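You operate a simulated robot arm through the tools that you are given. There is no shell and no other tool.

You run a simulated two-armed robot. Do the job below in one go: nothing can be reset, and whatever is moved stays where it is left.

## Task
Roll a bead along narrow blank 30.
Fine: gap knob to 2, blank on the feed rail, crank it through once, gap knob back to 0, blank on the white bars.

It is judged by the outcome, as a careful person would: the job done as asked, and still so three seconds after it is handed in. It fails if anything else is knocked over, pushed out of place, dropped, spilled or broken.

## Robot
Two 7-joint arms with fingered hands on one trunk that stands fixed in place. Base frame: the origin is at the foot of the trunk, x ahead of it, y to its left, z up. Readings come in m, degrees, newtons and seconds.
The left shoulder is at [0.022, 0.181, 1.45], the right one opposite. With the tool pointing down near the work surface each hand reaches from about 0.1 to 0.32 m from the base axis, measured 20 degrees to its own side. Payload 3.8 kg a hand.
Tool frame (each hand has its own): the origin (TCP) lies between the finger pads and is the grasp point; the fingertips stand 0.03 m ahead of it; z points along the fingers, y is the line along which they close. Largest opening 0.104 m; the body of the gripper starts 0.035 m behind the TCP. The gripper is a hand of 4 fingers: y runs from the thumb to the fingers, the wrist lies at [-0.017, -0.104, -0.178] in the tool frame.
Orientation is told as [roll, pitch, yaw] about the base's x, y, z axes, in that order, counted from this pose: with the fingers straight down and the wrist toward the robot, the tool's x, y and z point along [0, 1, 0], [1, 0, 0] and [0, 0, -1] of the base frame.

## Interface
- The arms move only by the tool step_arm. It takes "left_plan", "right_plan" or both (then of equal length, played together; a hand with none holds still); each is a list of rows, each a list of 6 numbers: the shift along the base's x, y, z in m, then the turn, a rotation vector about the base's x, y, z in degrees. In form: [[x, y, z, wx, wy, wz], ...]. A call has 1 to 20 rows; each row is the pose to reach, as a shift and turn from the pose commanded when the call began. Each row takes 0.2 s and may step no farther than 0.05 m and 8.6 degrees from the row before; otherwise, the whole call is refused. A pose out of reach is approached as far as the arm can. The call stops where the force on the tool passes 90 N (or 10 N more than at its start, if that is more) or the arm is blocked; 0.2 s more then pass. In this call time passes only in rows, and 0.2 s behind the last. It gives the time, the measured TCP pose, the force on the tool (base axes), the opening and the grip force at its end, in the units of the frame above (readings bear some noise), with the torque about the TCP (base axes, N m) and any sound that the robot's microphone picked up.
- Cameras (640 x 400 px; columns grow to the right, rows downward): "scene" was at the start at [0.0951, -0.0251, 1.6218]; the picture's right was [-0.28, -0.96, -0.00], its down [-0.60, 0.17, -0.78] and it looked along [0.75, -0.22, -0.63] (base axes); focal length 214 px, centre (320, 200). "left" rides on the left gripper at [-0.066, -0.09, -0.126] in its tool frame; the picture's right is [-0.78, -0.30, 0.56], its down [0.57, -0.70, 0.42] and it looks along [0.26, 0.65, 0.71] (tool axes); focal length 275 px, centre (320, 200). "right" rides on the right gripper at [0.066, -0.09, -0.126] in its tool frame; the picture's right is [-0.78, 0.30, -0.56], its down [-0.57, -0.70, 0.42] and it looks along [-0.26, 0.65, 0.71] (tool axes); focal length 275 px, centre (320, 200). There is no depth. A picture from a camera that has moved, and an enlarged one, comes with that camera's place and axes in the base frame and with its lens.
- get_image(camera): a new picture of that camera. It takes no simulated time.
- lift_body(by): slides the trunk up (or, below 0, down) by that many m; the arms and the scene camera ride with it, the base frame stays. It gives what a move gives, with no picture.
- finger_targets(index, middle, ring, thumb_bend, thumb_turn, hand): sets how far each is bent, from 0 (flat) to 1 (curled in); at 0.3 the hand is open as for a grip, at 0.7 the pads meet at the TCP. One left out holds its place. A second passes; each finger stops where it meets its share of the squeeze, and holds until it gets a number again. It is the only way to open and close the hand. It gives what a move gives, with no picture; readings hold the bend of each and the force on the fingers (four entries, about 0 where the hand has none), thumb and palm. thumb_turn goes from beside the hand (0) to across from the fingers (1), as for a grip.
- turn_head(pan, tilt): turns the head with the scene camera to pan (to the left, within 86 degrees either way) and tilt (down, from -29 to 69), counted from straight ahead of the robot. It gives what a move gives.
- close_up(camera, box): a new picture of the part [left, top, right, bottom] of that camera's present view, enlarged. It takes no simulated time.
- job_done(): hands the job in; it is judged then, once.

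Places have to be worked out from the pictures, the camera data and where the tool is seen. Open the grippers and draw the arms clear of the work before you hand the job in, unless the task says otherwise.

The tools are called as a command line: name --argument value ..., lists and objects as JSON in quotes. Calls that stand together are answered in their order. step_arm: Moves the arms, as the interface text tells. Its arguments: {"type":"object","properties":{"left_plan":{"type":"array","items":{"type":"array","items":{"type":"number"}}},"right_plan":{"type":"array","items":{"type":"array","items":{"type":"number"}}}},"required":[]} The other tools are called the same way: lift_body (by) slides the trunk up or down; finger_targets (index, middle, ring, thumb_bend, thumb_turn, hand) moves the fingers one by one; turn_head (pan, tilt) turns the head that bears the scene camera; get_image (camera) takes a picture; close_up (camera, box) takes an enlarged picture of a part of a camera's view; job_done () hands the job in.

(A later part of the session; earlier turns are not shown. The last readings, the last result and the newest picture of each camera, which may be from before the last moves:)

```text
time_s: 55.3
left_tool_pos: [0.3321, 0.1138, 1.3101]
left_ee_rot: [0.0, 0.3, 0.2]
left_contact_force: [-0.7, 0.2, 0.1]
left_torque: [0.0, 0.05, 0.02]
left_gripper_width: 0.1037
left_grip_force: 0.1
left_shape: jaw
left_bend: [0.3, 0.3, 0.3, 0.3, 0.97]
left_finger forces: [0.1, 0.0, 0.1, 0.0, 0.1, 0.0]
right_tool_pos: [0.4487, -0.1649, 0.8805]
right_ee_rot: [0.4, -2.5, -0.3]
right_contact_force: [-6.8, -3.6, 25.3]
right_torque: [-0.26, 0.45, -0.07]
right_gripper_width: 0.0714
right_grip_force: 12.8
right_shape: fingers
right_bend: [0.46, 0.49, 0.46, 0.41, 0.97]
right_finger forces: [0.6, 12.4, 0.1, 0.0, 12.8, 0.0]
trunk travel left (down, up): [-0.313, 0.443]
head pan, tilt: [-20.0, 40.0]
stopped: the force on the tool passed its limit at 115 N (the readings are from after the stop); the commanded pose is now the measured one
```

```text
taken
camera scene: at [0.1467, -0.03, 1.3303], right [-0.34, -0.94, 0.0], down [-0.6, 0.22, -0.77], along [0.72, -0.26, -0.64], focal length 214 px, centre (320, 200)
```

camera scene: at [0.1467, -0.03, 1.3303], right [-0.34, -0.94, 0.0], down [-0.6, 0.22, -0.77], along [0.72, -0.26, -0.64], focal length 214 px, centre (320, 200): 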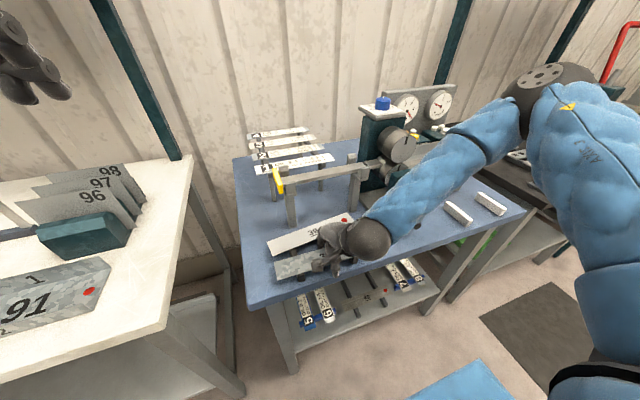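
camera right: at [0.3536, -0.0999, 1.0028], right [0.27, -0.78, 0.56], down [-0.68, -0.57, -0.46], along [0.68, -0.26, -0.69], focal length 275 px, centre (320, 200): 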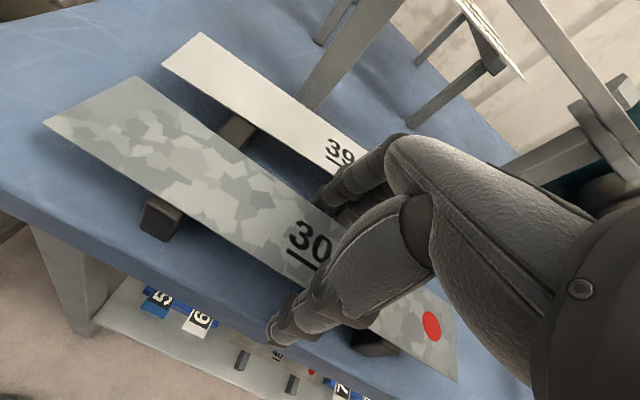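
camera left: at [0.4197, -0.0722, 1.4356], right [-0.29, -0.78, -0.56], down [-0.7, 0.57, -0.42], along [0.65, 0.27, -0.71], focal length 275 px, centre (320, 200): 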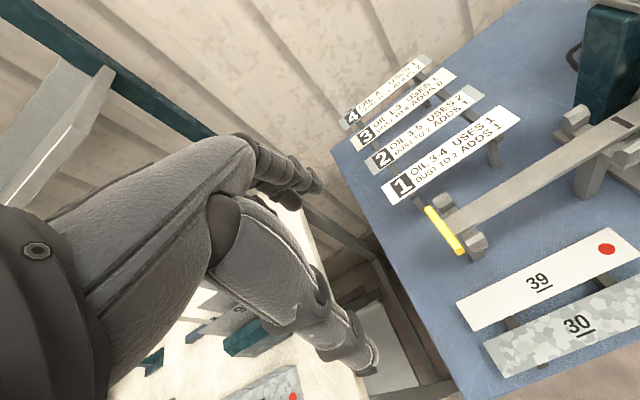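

My raise was refused (row slightly too long) while the trunk still went down, so the fingertips have touched the bench beside the blank; the move stopped on force. I look closely before doing anything.

close_up --camera "scene" --box '[250, 200, 390, 300]'

close_up --camera "right" --box '[140, 20, 460, 400]'

get_image --camera "left"

```text
4.00 times, centred on (320, 250) of scene
camera zoom: at [0.1467, -0.03, 1.3303], right [-0.34, -0.94, 0.0], down [-0.6, 0.22, -0.77], along [0.72, -0.26, -0.64], focal length 858 px, centre (320, 0)
```

zoom: 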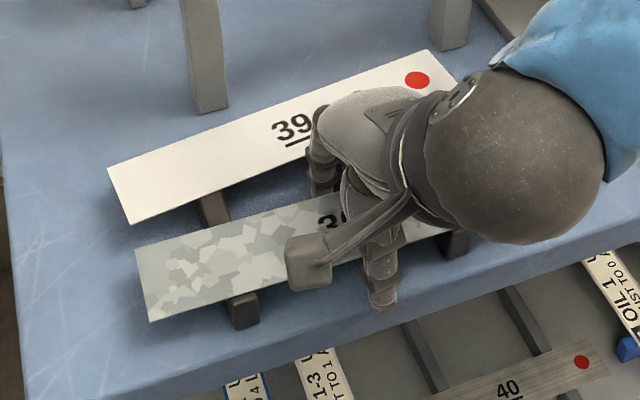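

```text
1.05 times, centred on (300, 210) of right (not enlarged: the box is as wide or as high as the picture)
camera zoom: at [0.3536, -0.0999, 1.0028], right [0.27, -0.78, 0.56], down [-0.68, -0.57, -0.46], along [0.68, -0.26, -0.69], focal length 290 px, centre (341, 190)
```

zoom: 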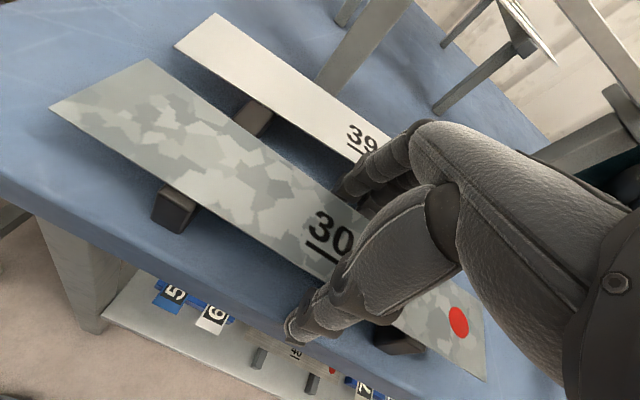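

```text
taken
camera left: at [0.2434, 0.0478, 1.4366], right [-0.3, -0.78, -0.55], down [-0.71, 0.57, -0.42], along [0.64, 0.27, -0.72], focal length 275 px, centre (320, 200)
```

left: 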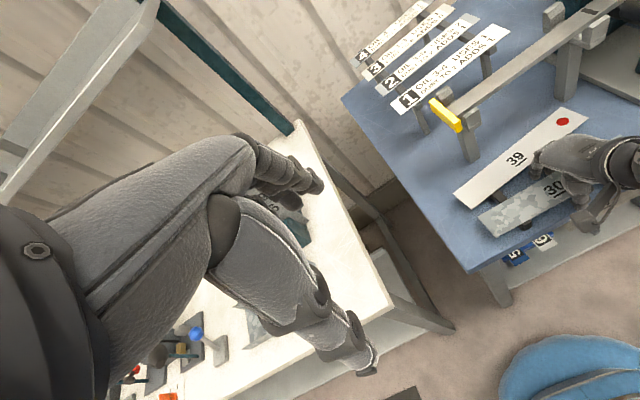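

I compare against the earlier measurements: blank 39's red-dot end seems to have been nudged back by the fingers. I zoom from the left camera to check.

close_up --camera "left" --box '[420, 80, 640, 260]'

close_up --camera "scene" --box '[255, 200, 365, 270]'

```text
2.22 times, centred on (530, 170) of left
camera zoom: at [0.2434, 0.0478, 1.4366], right [-0.3, -0.78, -0.55], down [-0.71, 0.57, -0.42], along [0.64, 0.27, -0.72], focal length 612 px, centre (-147, 267)
```

zoom: 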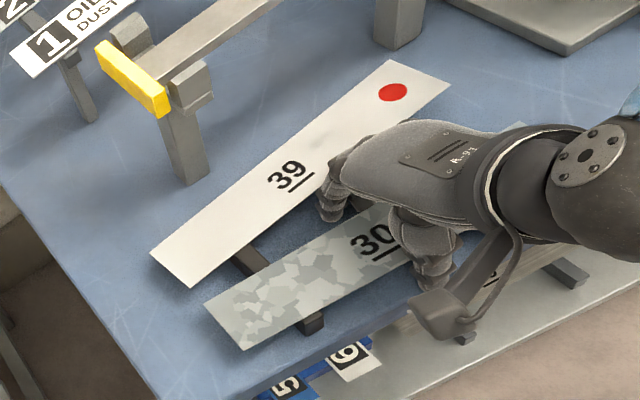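

```text
5.71 times, centred on (310, 235) of scene
camera zoom: at [0.1467, -0.03, 1.3303], right [-0.34, -0.94, 0.0], down [-0.6, 0.22, -0.77], along [0.72, -0.26, -0.64], focal length 1226 px, centre (377, 0)
```

zoom: 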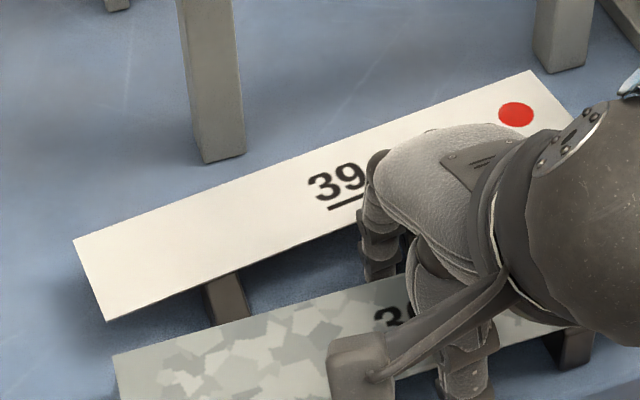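

Blank 39 was indeed rotated a few degrees by the finger backs; I'll restore it after dealing with 30. The hand properly straddles 30, so I lift 1 cm off the bench, draw the fingers slightly away from 39 and re-level.

step_arm --right_plan '[[-0.002, 0, 0.005, 0, 1.2, 0], [-0.005, 0, 0.009, 0, 2.4, 0]]'

close_up --camera "scene" --box '[255, 200, 365, 270]'

get_image --camera "right"

```text
time_s: 55.9
left_tool_pos: [0.3346, 0.1148, 1.3092]
left_ee_rot: [0.0, 0.4, 0.2]
left_contact_force: [0.0, -0.2, -0.3]
left_torque: [0.02, -0.01, 0.01]
left_gripper_width: 0.1035
left_grip_force: 0.1
left_shape: jaw
left_bend: [0.3, 0.3, 0.3, 0.3, 0.97]
left_finger forces: [0.0, 0.0, 0.0, 0.1, 0.1, 0.1]
right_tool_pos: [0.4424, -0.1663, 0.8871]
right_ee_rot: [0.2, 0.4, -0.3]
right_contact_force: [1.3, 1.0, -0.2]
right_torque: [0.03, -0.01, 0.05]
right_gripper_width: 0.0646
right_grip_force: 0.0
right_shape: fingers
right_bend: [0.46, 0.46, 0.46, 0.46, 0.97]
right_finger forces: [0.1, 0.0, 0.1, 0.1, 0.0, 0.1]
trunk travel left (down, up): [-0.313, 0.443]
head pan, tilt: [-20.0, 40.0]
```

```text
5.71 times, centred on (310, 235) of scene
camera zoom: at [0.1473, -0.03, 1.3305], right [-0.34, -0.94, 0.0], down [-0.6, 0.22, -0.77], along [0.72, -0.26, -0.64], focal length 1226 px, centre (377, 0)
```

zoom: 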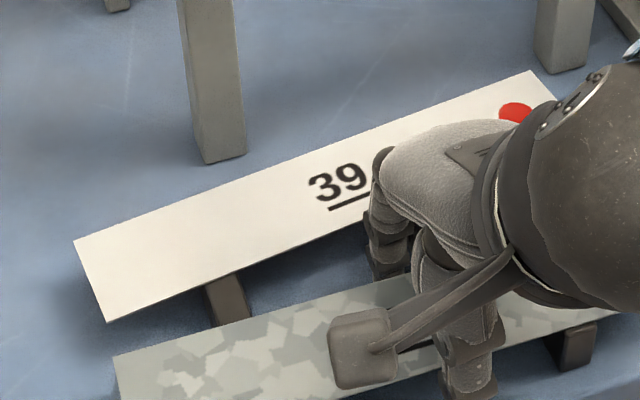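

```text
taken
camera right: at [0.3542, -0.1008, 1.0136], right [0.3, -0.78, 0.55], down [-0.71, -0.57, -0.42], along [0.64, -0.27, -0.72], focal length 275 px, centre (320, 200)
```

right: 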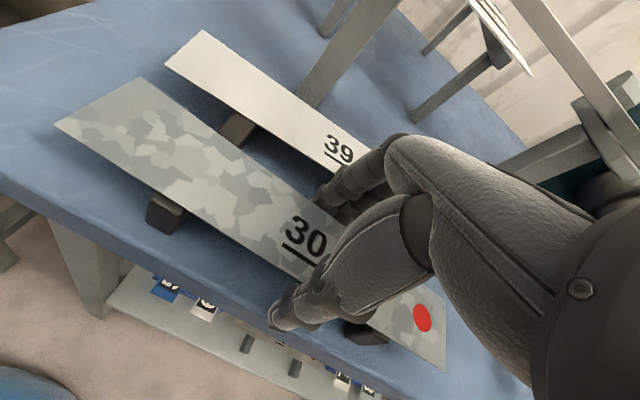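

Clear of contact. I shift along the blank toward its middle (y≈-0.152) and close all fingers on its edges.

step_arm --right_plan '[[0, 0.008, 0.001, 0, 0, 0], [0, 0.015, 0.002, 0, 0, 0]]'

finger_targets --hand "right" --index 0.72 --middle 0.72 --ring 0.72 --thumb_bend 0.72

close_up --camera "scene" --box '[250, 200, 390, 300]'

get_image --camera "right"

```text
time_s: 56.5
left_tool_pos: [0.333, 0.1136, 1.3104]
left_ee_rot: [0.0, 0.5, 0.3]
left_contact_force: [0.2, 0.3, -0.4]
left_torque: [0.01, -0.01, -0.03]
left_gripper_width: 0.1036
left_grip_force: 0.0
left_shape: jaw
left_bend: [0.3, 0.3, 0.3, 0.3, 0.97]
left_finger forces: [0.0, 0.0, 0.0, 0.0, 0.0, 0.0]
right_tool_pos: [0.4431, -0.1509, 0.8897]
right_ee_rot: [0.3, 0.2, -0.2]
right_contact_force: [-0.2, 0.3, -0.2]
right_torque: [0.01, -0.02, 0.01]
right_gripper_width: 0.0646
right_grip_force: 0.0
right_shape: fingers
right_bend: [0.46, 0.46, 0.46, 0.46, 0.97]
right_finger forces: [0.1, 0.1, 0.1, 0.0, 0.0, 0.0]
trunk travel left (down, up): [-0.313, 0.443]
head pan, tilt: [-20.0, 40.0]
```

```text
time_s: 57.5
left_tool_pos: [0.3325, 0.1137, 1.3093]
left_ee_rot: [0.0, 0.5, 0.2]
left_contact_force: [0.1, -0.5, -0.8]
left_torque: [-0.02, 0.0, 0.01]
left_gripper_width: 0.1038
left_grip_force: 0.0
left_shape: jaw
left_bend: [0.3, 0.3, 0.3, 0.3, 0.97]
left_finger forces: [0.1, 0.0, 0.0, 0.0, 0.0, 0.0]
right_tool_pos: [0.4441, -0.15, 0.8899]
right_ee_rot: [0.3, 0.1, -0.2]
right_contact_force: [1.1, -0.2, 0.5]
right_torque: [0.1, 0.02, -0.04]
right_gripper_width: 0.0374
right_grip_force: 23.5
right_shape: fingers
right_bend: [0.71, 0.71, 0.71, 0.56, 0.96]
right_finger forces: [11.7, 4.5, 6.3, 0.1, 24.9, 0.1]
trunk travel left (down, up): [-0.313, 0.443]
head pan, tilt: [-20.0, 40.0]
```

```text
4.00 times, centred on (320, 250) of scene
camera zoom: at [0.1474, -0.03, 1.3307], right [-0.34, -0.94, 0.0], down [-0.6, 0.22, -0.77], along [0.72, -0.26, -0.64], focal length 858 px, centre (320, 0)
```

zoom: 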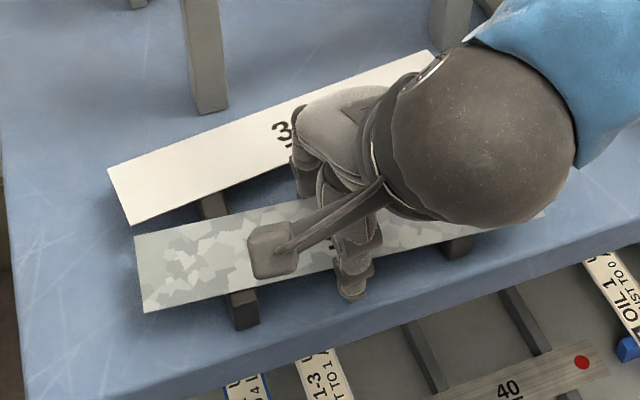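

```text
taken
camera right: at [0.3546, -0.0854, 1.0166], right [0.3, -0.78, 0.55], down [-0.7, -0.57, -0.42], along [0.65, -0.26, -0.72], focal length 275 px, centre (320, 200)
```

right: 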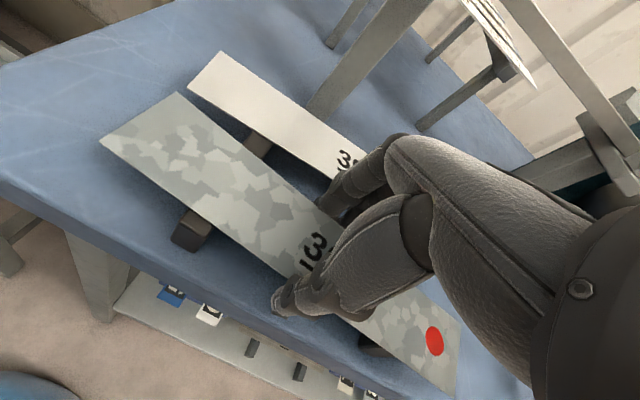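

The fingers closed further than the blank's width should allow (bend 0.71), so they may have curled beneath it. I look closer before lifting.

close_up --camera "right" --box '[200, 130, 460, 380]'

close_up --camera "left" --box '[440, 80, 640, 260]'

close_up --camera "scene" --box '[270, 220, 380, 290]'

```text
1.60 times, centred on (330, 255) of right
camera zoom: at [0.3546, -0.0854, 1.0166], right [0.3, -0.78, 0.55], down [-0.7, -0.57, -0.42], along [0.65, -0.26, -0.72], focal length 440 px, centre (304, 112)
```

zoom: 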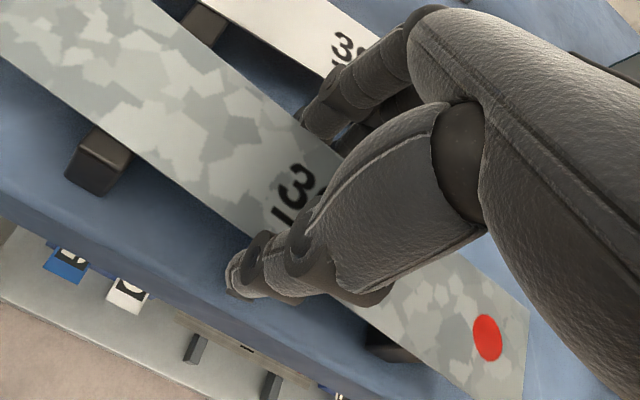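

```text
2.22 times, centred on (540, 170) of left
camera zoom: at [0.244, 0.0477, 1.4369], right [-0.3, -0.78, -0.55], down [-0.71, 0.57, -0.42], along [0.64, 0.27, -0.72], focal length 612 px, centre (-169, 267)
```

zoom: 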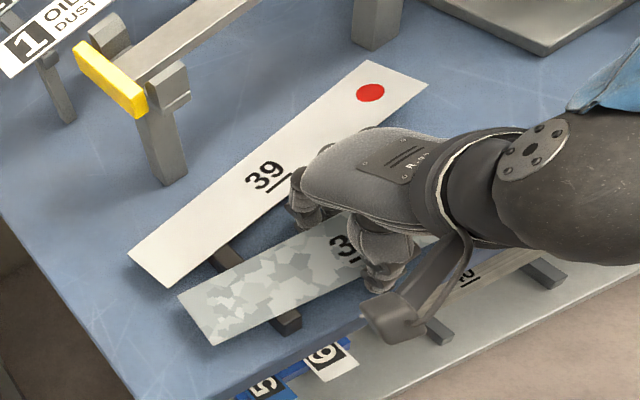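

```text
5.71 times, centred on (325, 255) of scene
camera zoom: at [0.1474, -0.03, 1.3307], right [-0.34, -0.94, 0.0], down [-0.6, 0.22, -0.77], along [0.72, -0.26, -0.64], focal length 1226 px, centre (291, -114)
```

zoom: 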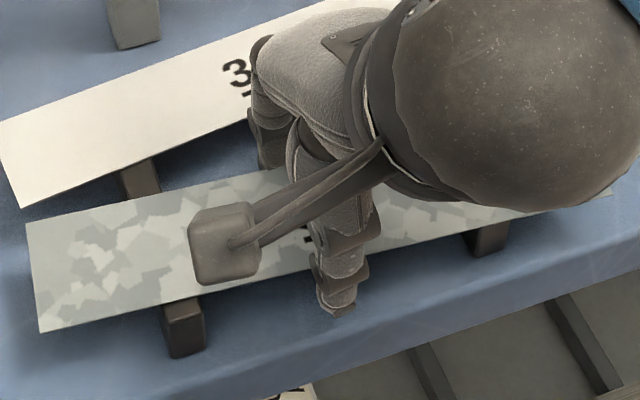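

By its apparent width the blank seems to have been squeezed up to z≈0.90 between the fingers, i.e. held slightly above the TCP. I lift 4 cm and check how it is held.

step_arm --right_plan '[[0, 0, 0.015, 0, 0, 0], [0, 0, 0.03, 0, 0, 0], [0, 0, 0.045, 0, 0, 0]]'

get_image --camera "right"

close_up --camera "scene" --box '[250, 190, 390, 290]'

close_up --camera "left" --box '[440, 80, 640, 260]'

```text
time_s: 58.3
left_tool_pos: [0.3333, 0.1143, 1.3108]
left_ee_rot: [0.1, 0.4, 0.2]
left_contact_force: [0.2, -0.2, 0.8]
left_torque: [-0.02, 0.01, 0.0]
left_gripper_width: 0.1039
left_grip_force: 0.1
left_shape: jaw
left_bend: [0.3, 0.3, 0.3, 0.3, 0.97]
left_finger forces: [0.0, 0.0, 0.0, 0.0, 0.1, 0.0]
right_tool_pos: [0.4427, -0.1489, 0.9339]
right_ee_rot: [0.3, 0.1, -0.2]
right_contact_force: [0.4, -0.1, -1.8]
right_torque: [-0.01, 0.01, -0.01]
right_gripper_width: 0.0376
right_grip_force: 23.0
right_shape: fingers
right_bend: [0.71, 0.71, 0.71, 0.56, 0.96]
right_finger forces: [12.0, 4.4, 5.8, 0.0, 24.7, 0.1]
trunk travel left (down, up): [-0.313, 0.443]
head pan, tilt: [-20.0, 40.0]
```

```text
taken
camera right: at [0.3538, -0.0852, 1.0612], right [0.3, -0.78, 0.55], down [-0.7, -0.57, -0.42], along [0.65, -0.26, -0.72], focal length 275 px, centre (320, 200)
```

right: 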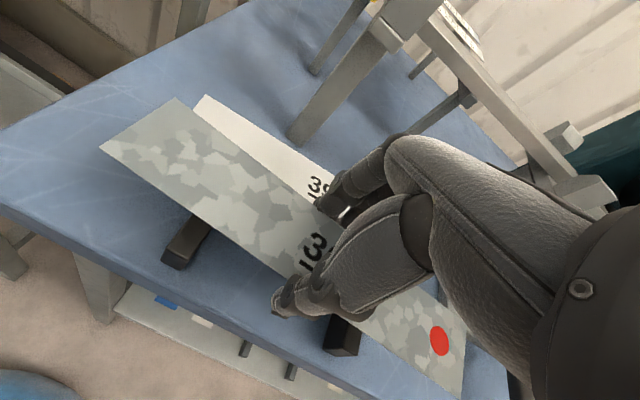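

```text
4.00 times, centred on (320, 240) of scene
camera zoom: at [0.1471, -0.0299, 1.3308], right [-0.34, -0.94, 0.0], down [-0.6, 0.22, -0.77], along [0.72, -0.26, -0.64], focal length 858 px, centre (320, 40)
```

zoom: 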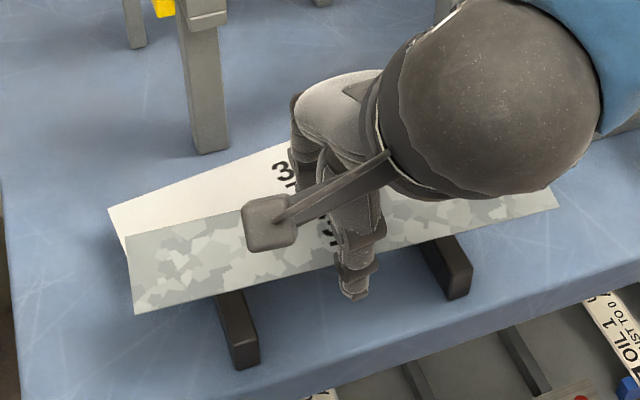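

```text
2.22 times, centred on (540, 170) of left
camera zoom: at [0.2436, 0.0479, 1.437], right [-0.3, -0.78, -0.55], down [-0.71, 0.57, -0.42], along [0.64, 0.27, -0.72], focal length 612 px, centre (-169, 267)
```

zoom: 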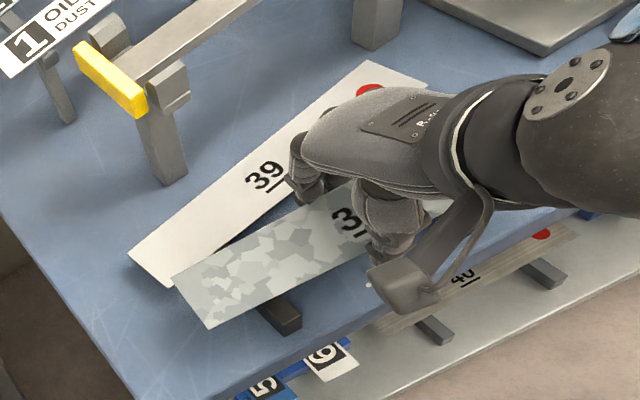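

The blank is held level and firmly. I raise it to travel height (TCP z≈1.16), well above rail and stop.

step_arm --right_plan '[[0, 0, 0.045, 0, 0, 0], [0, 0, 0.09, 0, 0, 0], [0, 0, 0.135, 0, 0, 0], [0, 0, 0.18, 0, 0, 0], [0, 0, 0.226, 0, 0, 0]]'

get_image --camera "right"

get_image --camera "scene"

get_image --camera "left"

```text
time_s: 59.5
left_tool_pos: [0.3323, 0.1145, 1.3097]
left_ee_rot: [0.0, 0.4, 0.2]
left_contact_force: [0.7, -0.8, 0.2]
left_torque: [0.03, -0.01, 0.0]
left_gripper_width: 0.1041
left_grip_force: 0.1
left_shape: jaw
left_bend: [0.3, 0.3, 0.3, 0.3, 0.97]
left_finger forces: [0.0, 0.0, 0.0, 0.0, 0.0, 0.0]
right_tool_pos: [0.4424, -0.1494, 1.1606]
right_ee_rot: [0.2, 0.2, -0.1]
right_contact_force: [-0.9, -0.5, -1.0]
right_torque: [0.02, -0.01, 0.02]
right_gripper_width: 0.0373
right_grip_force: 22.8
right_shape: fingers
right_bend: [0.71, 0.71, 0.71, 0.56, 0.96]
right_finger forces: [11.7, 4.2, 5.6, 0.0, 24.2, 0.1]
trunk travel left (down, up): [-0.313, 0.443]
head pan, tilt: [-20.0, 40.0]
```

```text
taken
camera right: at [0.353, -0.0847, 1.2872], right [0.3, -0.78, 0.55], down [-0.7, -0.57, -0.42], along [0.65, -0.26, -0.72], focal length 275 px, centre (320, 200)
```

right: 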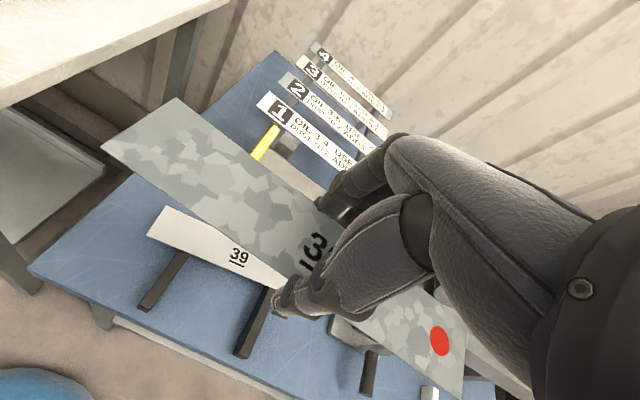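

```text
taken
camera scene: at [0.1467, -0.0298, 1.3308], right [-0.34, -0.94, 0.0], down [-0.6, 0.22, -0.77], along [0.72, -0.26, -0.64], focal length 214 px, centre (320, 200)
```

scene: 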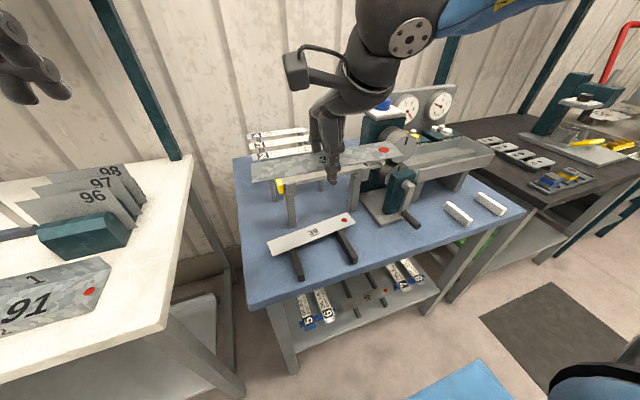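

```text
taken
camera left: at [0.2432, 0.048, 1.4371], right [-0.3, -0.78, -0.55], down [-0.71, 0.57, -0.42], along [0.64, 0.27, -0.72], focal length 275 px, centre (320, 200)
```

left: 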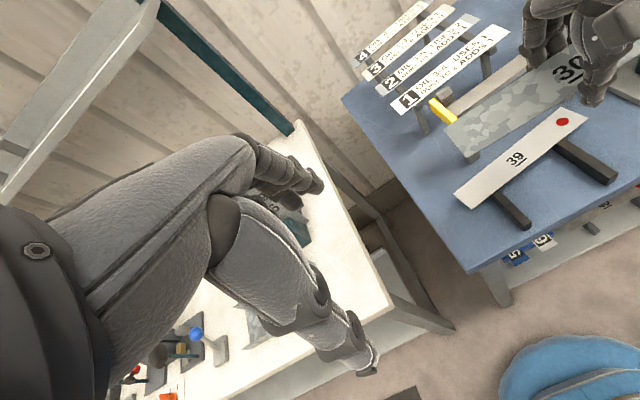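

The blank is up and held well. I zoom to measure where the blank sits relative to the TCP, and where the rail, lugs and stop are.

close_up --camera "scene" --box '[240, 110, 420, 230]'

close_up --camera "left" --box '[420, 0, 640, 180]'

close_up --camera "scene" --box '[250, 200, 380, 290]'

```text
3.33 times, centred on (330, 170) of scene
camera zoom: at [0.1467, -0.0298, 1.3308], right [-0.34, -0.94, 0.0], down [-0.6, 0.22, -0.77], along [0.72, -0.26, -0.64], focal length 715 px, centre (287, 300)
```

zoom: 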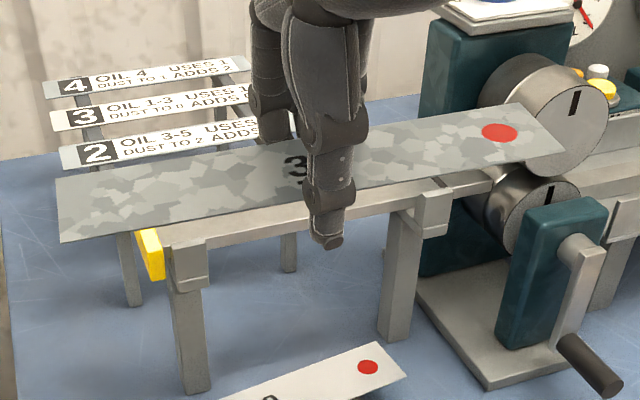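

```text
2.22 times, centred on (530, 90) of left
camera zoom: at [0.2432, 0.048, 1.4371], right [-0.3, -0.78, -0.55], down [-0.71, 0.57, -0.42], along [0.64, 0.27, -0.72], focal length 612 px, centre (-147, 444)
```

zoom: 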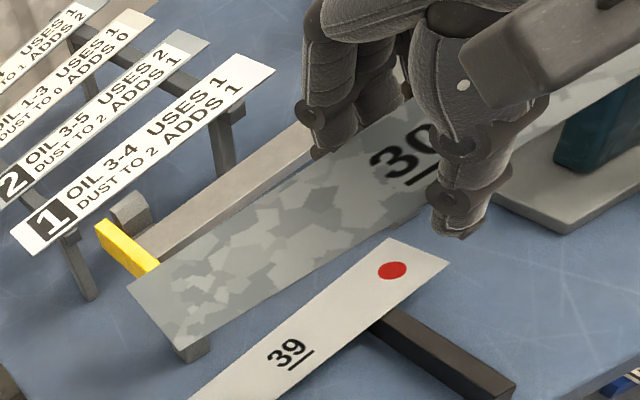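

```text
4.44 times, centred on (315, 245) of scene
camera zoom: at [0.1467, -0.0298, 1.3308], right [-0.34, -0.94, 0.0], down [-0.6, 0.22, -0.77], along [0.72, -0.26, -0.64], focal length 953 px, centre (342, 0)
```

zoom: 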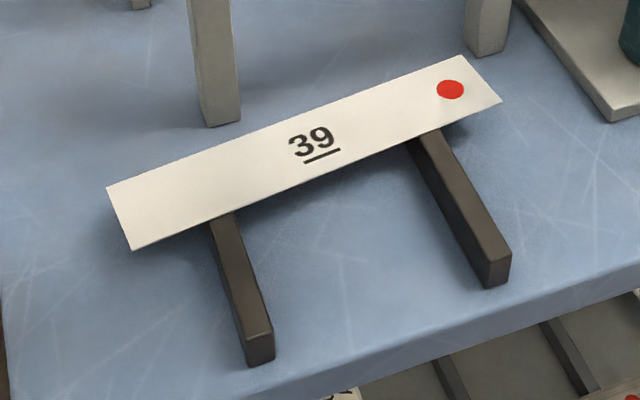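

By triangulation the blank sits about 1 cm below the TCP, centre ≈ (0.4385, -0.152), yawed about 4° (red-dot end nearer me). The rail's black mark is at about (0.5975, -0.330, 1.025). I move over the rail at this height, yawing +4° to square the blank.

step_arm --right_plan '[[0.03, -0.01, 0.005, 0, 0, 1], [0.06, -0.02, 0.005, 0, 0, 2], [0.09, -0.035, 0.005, 0, 0, 3], [0.12, -0.05, 0.005, 0, 0, 4], [0.14, -0.06, 0.005, 0, 0, 4]]'

get_image --camera "right"

close_up --camera "scene" --box '[250, 110, 410, 230]'

close_up --camera "left" --box '[420, 0, 640, 180]'

```text
time_s: 60.7
left_tool_pos: [0.3342, 0.1144, 1.3098]
left_ee_rot: [0.0, 0.6, 0.2]
left_contact_force: [0.4, 0.5, -0.3]
left_torque: [-0.01, -0.01, 0.02]
left_gripper_width: 0.1037
left_grip_force: 0.0
left_shape: jaw
left_bend: [0.3, 0.3, 0.3, 0.3, 0.97]
left_finger forces: [0.0, 0.0, 0.0, 0.0, 0.1, 0.1]
right_tool_pos: [0.5832, -0.2102, 1.1648]
right_ee_rot: [0.4, 0.2, 3.8]
right_contact_force: [-0.3, 0.6, 0.2]
right_torque: [0.01, 0.05, -0.01]
right_gripper_width: 0.0373
right_grip_force: 23.0
right_shape: fingers
right_bend: [0.71, 0.71, 0.71, 0.56, 0.96]
right_finger forces: [11.7, 4.1, 5.5, 0.0, 23.9, 0.1]
trunk travel left (down, up): [-0.313, 0.443]
head pan, tilt: [-20.0, 40.0]
```

```text
taken
camera right: at [0.4899, -0.1514, 1.2913], right [0.35, -0.76, 0.55], down [-0.66, -0.62, -0.42], along [0.66, -0.22, -0.72], focal length 275 px, centre (320, 200)
```

right: 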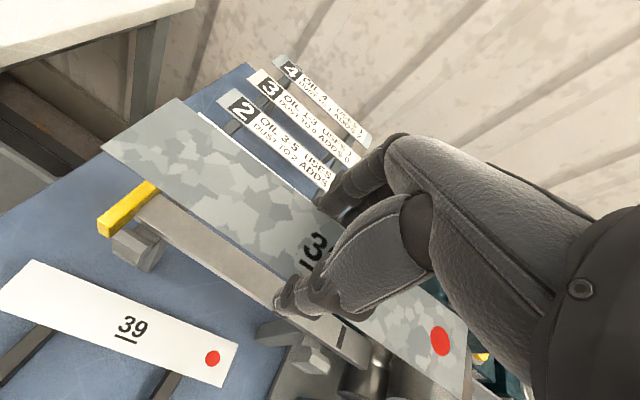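

```text
3.33 times, centred on (330, 170) of scene
camera zoom: at [0.1479, -0.0302, 1.3306], right [-0.34, -0.94, 0.0], down [-0.6, 0.22, -0.77], along [0.72, -0.26, -0.64], focal length 715 px, centre (287, 300)
```

zoom: 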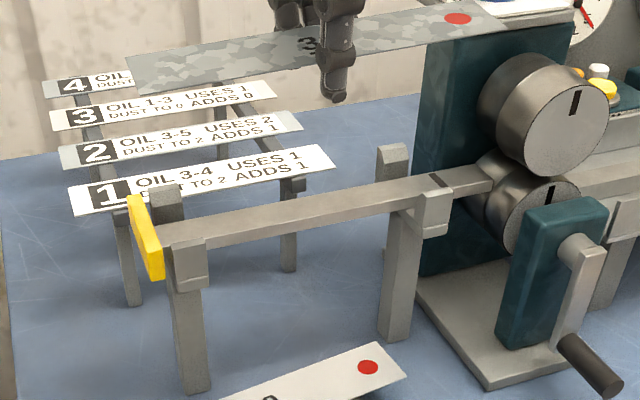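

```text
2.22 times, centred on (530, 90) of left
camera zoom: at [0.2446, 0.0475, 1.4368], right [-0.3, -0.78, -0.55], down [-0.71, 0.57, -0.42], along [0.64, 0.27, -0.72], focal length 612 px, centre (-147, 444)
```

zoom: 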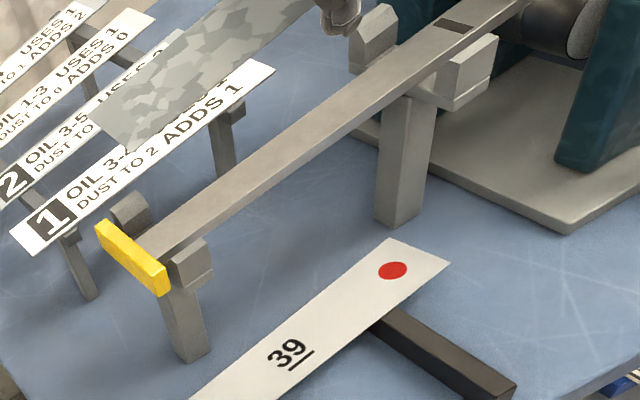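

The views of rail and lugs are clear: rail centre x≈0.595, top z≈1.024, lugs about ±0.04 either side, stop face near y -0.09. I zoom in on the held blank's corners to get its exact pose before lowering.

close_up --camera "scene" --box '[260, 100, 340, 160]'

close_up --camera "scene" --box '[340, 90, 420, 150]'

close_up --camera "left" --box '[430, 0, 560, 100]'

close_up --camera "right" --box '[80, 80, 240, 280]'

close_up --camera "right" --box '[260, 250, 500, 400]'

```text
6.67 times, centred on (300, 130) of scene
camera zoom: at [0.1479, -0.0302, 1.3306], right [-0.34, -0.94, 0.0], down [-0.6, 0.22, -0.77], along [0.72, -0.26, -0.64], focal length 1430 px, centre (453, 667)
```

zoom: 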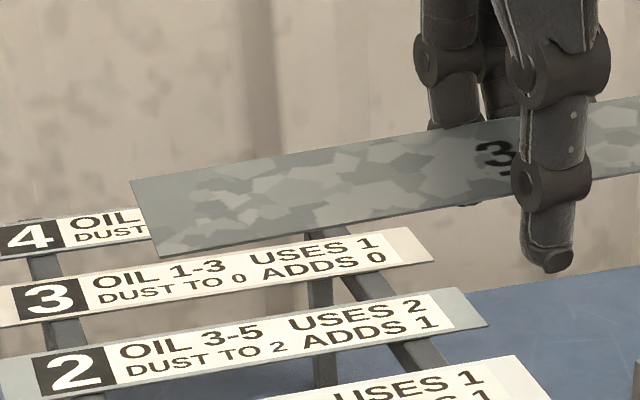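

```text
6.67 times, centred on (380, 120) of scene
camera zoom: at [0.1479, -0.0302, 1.3306], right [-0.34, -0.94, 0.0], down [-0.6, 0.22, -0.77], along [0.72, -0.26, -0.64], focal length 1430 px, centre (-80, 733)
```

zoom: 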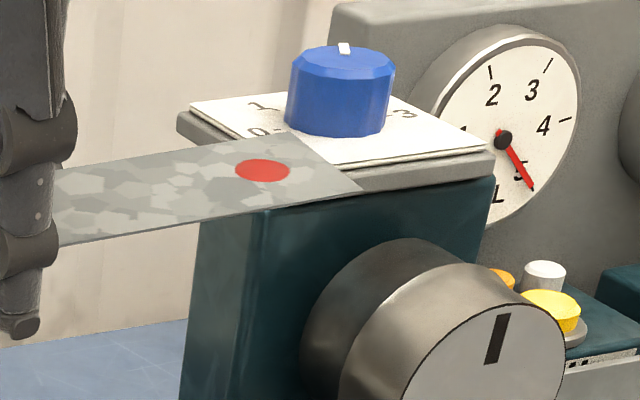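

```text
4.00 times, centred on (495, 50) of left
camera zoom: at [0.2446, 0.0475, 1.4368], right [-0.3, -0.78, -0.55], down [-0.71, 0.57, -0.42], along [0.64, 0.27, -0.72], focal length 1101 px, centre (-380, 800)
```

zoom: 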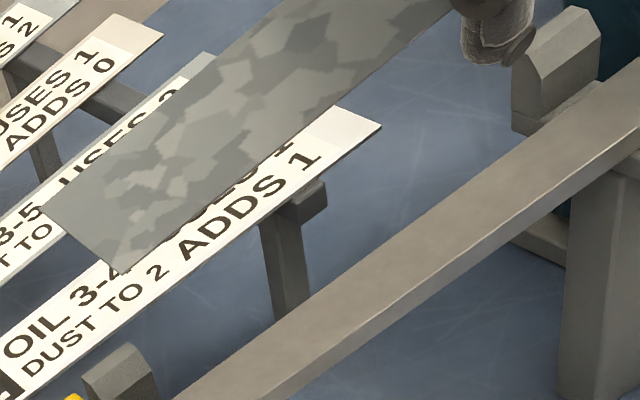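

```text
2.00 times, centred on (160, 180) of right
camera zoom: at [0.4899, -0.1514, 1.2913], right [0.35, -0.76, 0.55], down [-0.66, -0.62, -0.42], along [0.66, -0.22, -0.72], focal length 551 px, centre (640, 240)
```

zoom: 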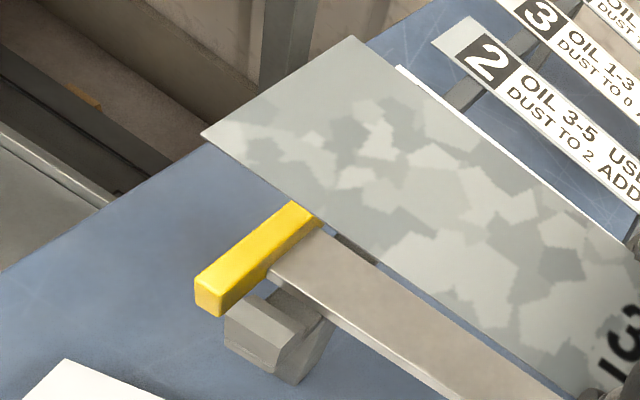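

```text
2.67 times, centred on (380, 325) of right
camera zoom: at [0.4899, -0.1514, 1.2913], right [0.35, -0.76, 0.55], down [-0.66, -0.62, -0.42], along [0.66, -0.22, -0.72], focal length 734 px, centre (160, -133)
```

zoom: 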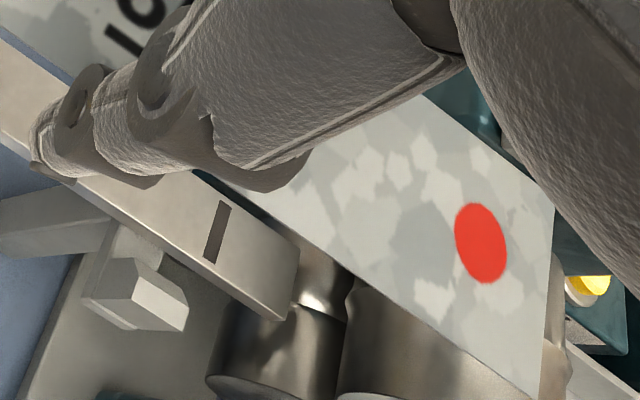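

Blank centre ≈ (0.582, -0.2135, 1.157), nearly square now. I need to know whether the fingers curl under the blank where they would meet the rail, so I zoom on the hand.

close_up --camera "scene" --box '[305, 100, 355, 140]'

close_up --camera "right" --box '[250, 120, 420, 330]'

close_up --camera "left" --box '[510, 0, 640, 80]'

```text
10.00 times, centred on (330, 120) of scene
camera zoom: at [0.1479, -0.0302, 1.3306], right [-0.34, -0.94, 0.0], down [-0.6, 0.22, -0.77], along [0.72, -0.26, -0.64], focal length 2145 px, centre (220, 1000)
```

zoom: 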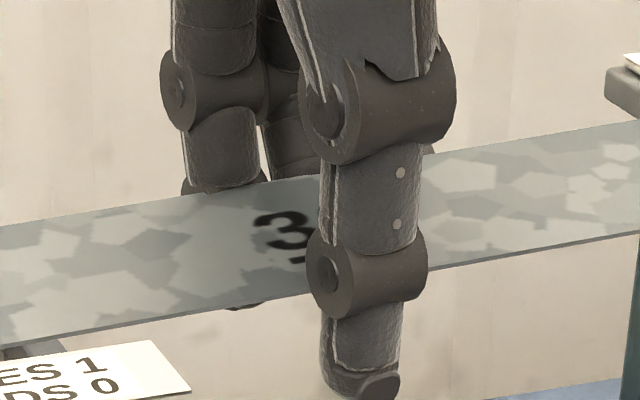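

```text
1.90 times, centred on (335, 225) of right
camera zoom: at [0.4899, -0.1514, 1.2913], right [0.35, -0.76, 0.55], down [-0.66, -0.62, -0.42], along [0.66, -0.22, -0.72], focal length 524 px, centre (291, 152)
```

zoom: 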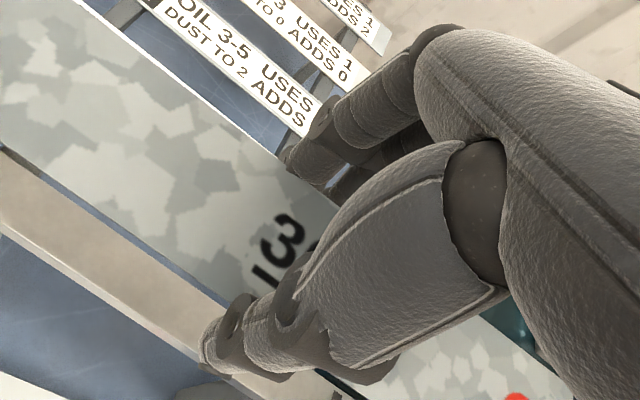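

```text
4.92 times, centred on (575, 40) of left
camera zoom: at [0.2446, 0.0475, 1.4368], right [-0.3, -0.78, -0.55], down [-0.71, 0.57, -0.42], along [0.64, 0.27, -0.72], focal length 1355 px, centre (-935, 988)
```

zoom: 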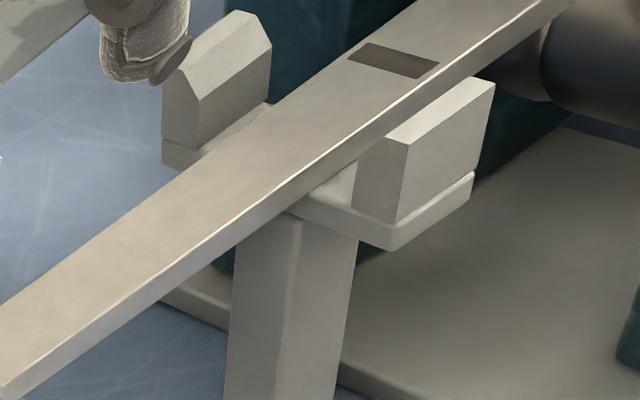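

The index tip is curled a little under the blank (visible just below the near edge), so straddling the 27 mm rail needs care. I first lower to just above the lugs, correcting x, y and levelling, to judge alignment from close up.

step_arm --right_plan '[[0.005, -0.003, -0.03, 0.8, 0, 0.3], [0.01, -0.006, -0.055, 1.6, 0, 0.6], [0.013, -0.006, -0.075, 2.2, 0, 0.9], [0.013, -0.006, -0.09, 2.2, 0, 0.9]]'

get_image --camera "right"

close_up --camera "scene" --box '[260, 120, 400, 220]'

close_up --camera "left" --box '[440, 0, 640, 140]'

```text
time_s: 61.7
left_tool_pos: [0.3341, 0.1132, 1.3094]
left_ee_rot: [-0.1, 0.5, 0.1]
left_contact_force: [0.0, 0.5, 1.1]
left_torque: [-0.03, 0.02, 0.02]
left_gripper_width: 0.1038
left_grip_force: 0.0
left_shape: jaw
left_bend: [0.3, 0.3, 0.3, 0.3, 0.97]
left_finger forces: [0.1, 0.0, 0.1, 0.1, 0.1, 0.0]
right_tool_pos: [0.5952, -0.2169, 1.0754]
right_ee_rot: [2.5, 0.1, 4.7]
right_contact_force: [-0.6, -0.7, 0.0]
right_torque: [-0.03, 0.01, -0.01]
right_gripper_width: 0.0375
right_grip_force: 21.9
right_shape: fingers
right_bend: [0.71, 0.71, 0.71, 0.56, 0.96]
right_finger forces: [11.6, 4.0, 5.6, 0.0, 23.7, 0.0]
trunk travel left (down, up): [-0.313, 0.443]
head pan, tilt: [-20.0, 40.0]
```

```text
taken
camera right: at [0.5009, -0.1653, 1.2032], right [0.36, -0.77, 0.52], down [-0.65, -0.61, -0.45], along [0.67, -0.18, -0.72], focal length 275 px, centre (320, 200)
```

right: 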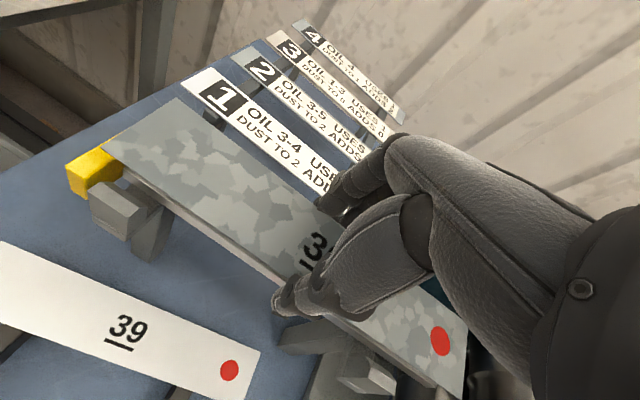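

```text
4.00 times, centred on (330, 170) of scene
camera zoom: at [0.1476, -0.03, 1.3307], right [-0.34, -0.94, 0.0], down [-0.6, 0.22, -0.77], along [0.72, -0.26, -0.64], focal length 858 px, centre (280, 320)
```

zoom: 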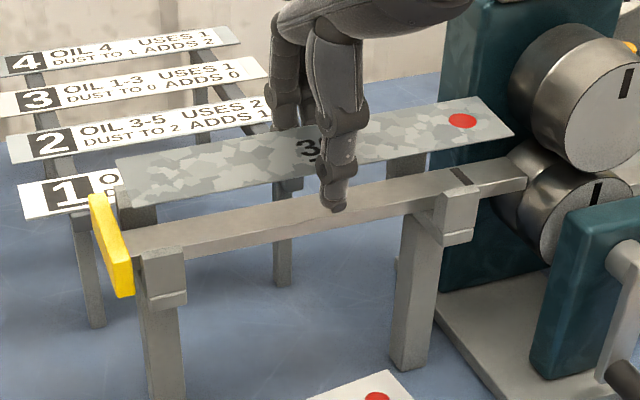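

```text
2.86 times, centred on (540, 70) of left
camera zoom: at [0.2442, 0.0477, 1.4369], right [-0.3, -0.78, -0.55], down [-0.71, 0.57, -0.42], along [0.64, 0.27, -0.72], focal length 786 px, centre (-309, 571)
```

zoom: 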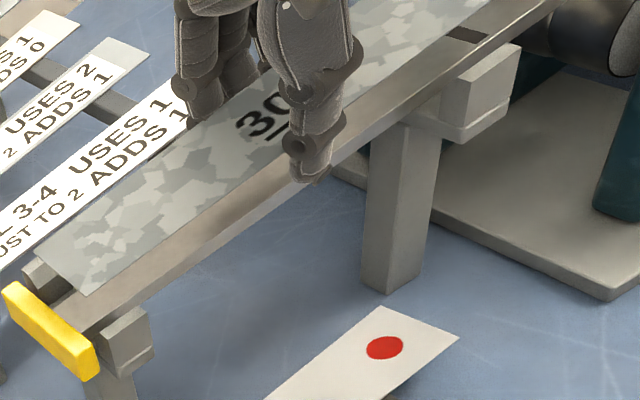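

Close to the lugs now. I take high-zoom views of both blank ends against the lugs for a precise alignment check.

close_up --camera "scene" --box '[270, 125, 320, 165]'

close_up --camera "scene" --box '[350, 105, 400, 145]'

close_up --camera "right" --box '[50, 80, 210, 280]'

close_up --camera "right" --box '[260, 280, 480, 400]'

close_up --camera "left" --box '[430, 60, 510, 120]'

```text
10.00 times, centred on (295, 145) of scene
camera zoom: at [0.1476, -0.03, 1.3307], right [-0.34, -0.94, 0.0], down [-0.6, 0.22, -0.77], along [0.72, -0.26, -0.64], focal length 2145 px, centre (570, 750)
```

zoom: 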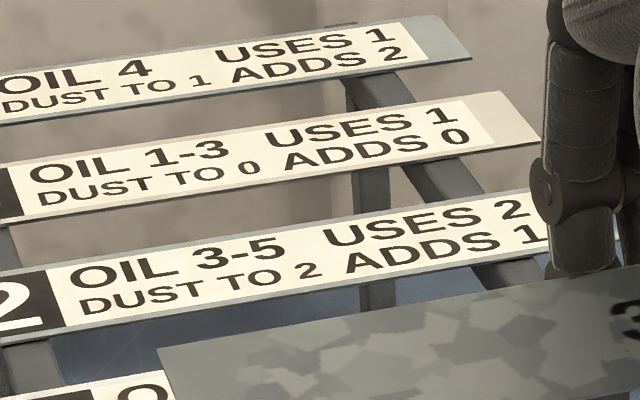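

```text
10.00 times, centred on (375, 125) of scene
camera zoom: at [0.1476, -0.03, 1.3307], right [-0.34, -0.94, 0.0], down [-0.6, 0.22, -0.77], along [0.72, -0.26, -0.64], focal length 2145 px, centre (-230, 950)
```

zoom: 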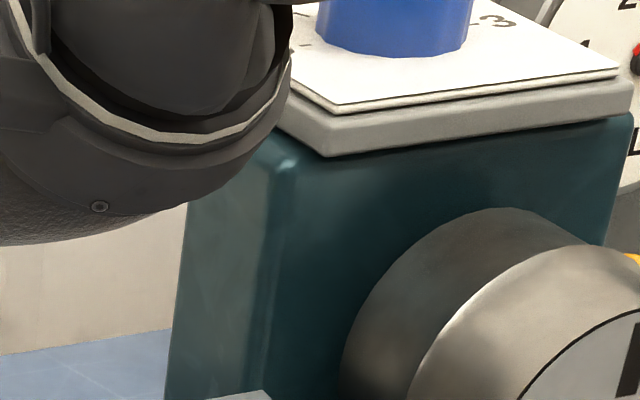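

```text
2.00 times, centred on (130, 180) of right
camera zoom: at [0.5009, -0.1653, 1.2032], right [0.36, -0.77, 0.52], down [-0.65, -0.61, -0.45], along [0.67, -0.18, -0.72], focal length 551 px, centre (700, 240)
```

zoom: 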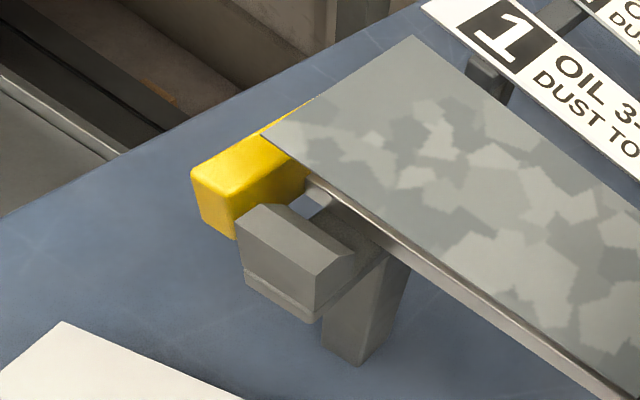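

```text
2.91 times, centred on (370, 340) of right
camera zoom: at [0.5009, -0.1653, 1.2032], right [0.36, -0.77, 0.52], down [-0.65, -0.61, -0.45], along [0.67, -0.18, -0.72], focal length 801 px, centre (174, -207)
```

zoom: 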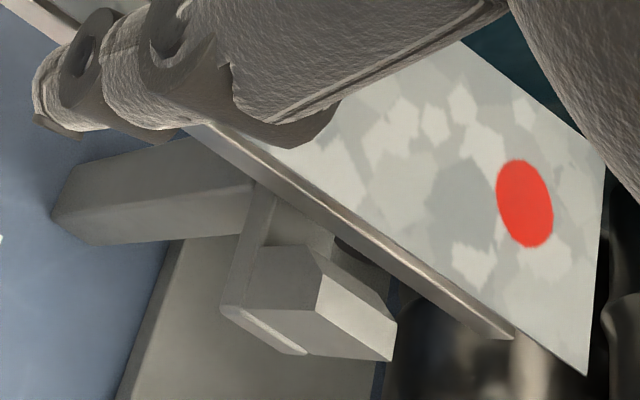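

```text
6.67 times, centred on (470, 90) of left
camera zoom: at [0.2442, 0.0477, 1.4369], right [-0.3, -0.78, -0.55], down [-0.71, 0.57, -0.42], along [0.64, 0.27, -0.72], focal length 1835 px, centre (-680, 933)
```

zoom: 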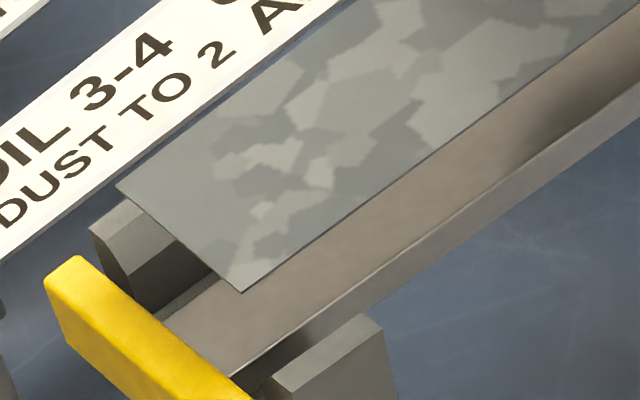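

The rail centre is at x≈0.599 and the blank centre at about 0.594, trailing end ~2-3 mm from the yellow stop; lug gap leaves about ±5 mm. I lower 1.8 cm so the fingertips are just above the rail, then slightly uncurl the fingers while the thumb follows.

step_arm --right_plan '[[0, 0, -0.01, 0, 0, 0], [0, 0, -0.018, 0, 0, 0]]'

close_up --camera "scene" --box '[265, 140, 405, 220]'

close_up --camera "left" --box '[430, 0, 620, 140]'

```text
time_s: 62.3
left_tool_pos: [0.3334, 0.1144, 1.3096]
left_ee_rot: [0.0, 0.5, 0.3]
left_contact_force: [0.4, 0.8, 0.1]
left_torque: [-0.02, 0.01, 0.0]
left_gripper_width: 0.1037
left_grip_force: 0.1
left_shape: jaw
left_bend: [0.3, 0.3, 0.3, 0.3, 0.97]
left_finger forces: [0.0, 0.0, 0.0, 0.0, 0.1, 0.0]
right_tool_pos: [0.5956, -0.2165, 1.0577]
right_ee_rot: [2.5, 0.0, 4.6]
right_contact_force: [-0.2, 0.0, -0.1]
right_torque: [0.0, 0.02, -0.02]
right_gripper_width: 0.0376
right_grip_force: 22.4
right_shape: fingers
right_bend: [0.71, 0.71, 0.71, 0.56, 0.96]
right_finger forces: [11.5, 4.1, 5.5, 0.0, 23.7, 0.0]
trunk travel left (down, up): [-0.313, 0.443]
head pan, tilt: [-20.0, 40.0]
```

```text
4.57 times, centred on (335, 180) of scene
camera zoom: at [0.1475, -0.0301, 1.3307], right [-0.34, -0.94, 0.0], down [-0.6, 0.22, -0.77], along [0.72, -0.26, -0.64], focal length 980 px, centre (251, 291)
```

zoom: 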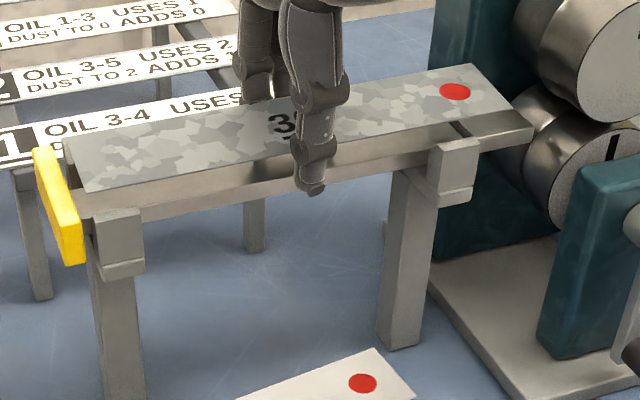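

```text
2.86 times, centred on (525, 70) of left
camera zoom: at [0.2441, 0.0477, 1.4369], right [-0.3, -0.78, -0.55], down [-0.71, 0.57, -0.42], along [0.64, 0.27, -0.72], focal length 786 px, centre (-266, 571)
```

zoom: 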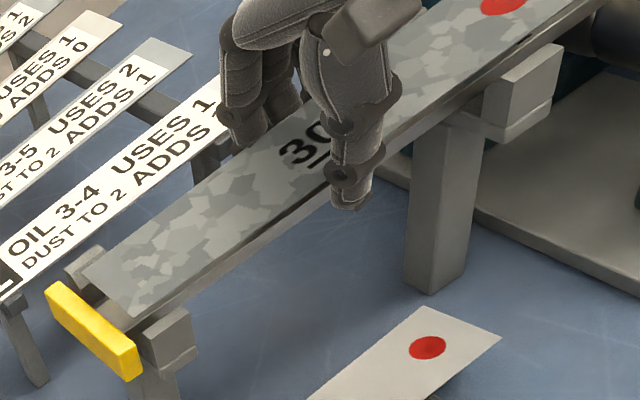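

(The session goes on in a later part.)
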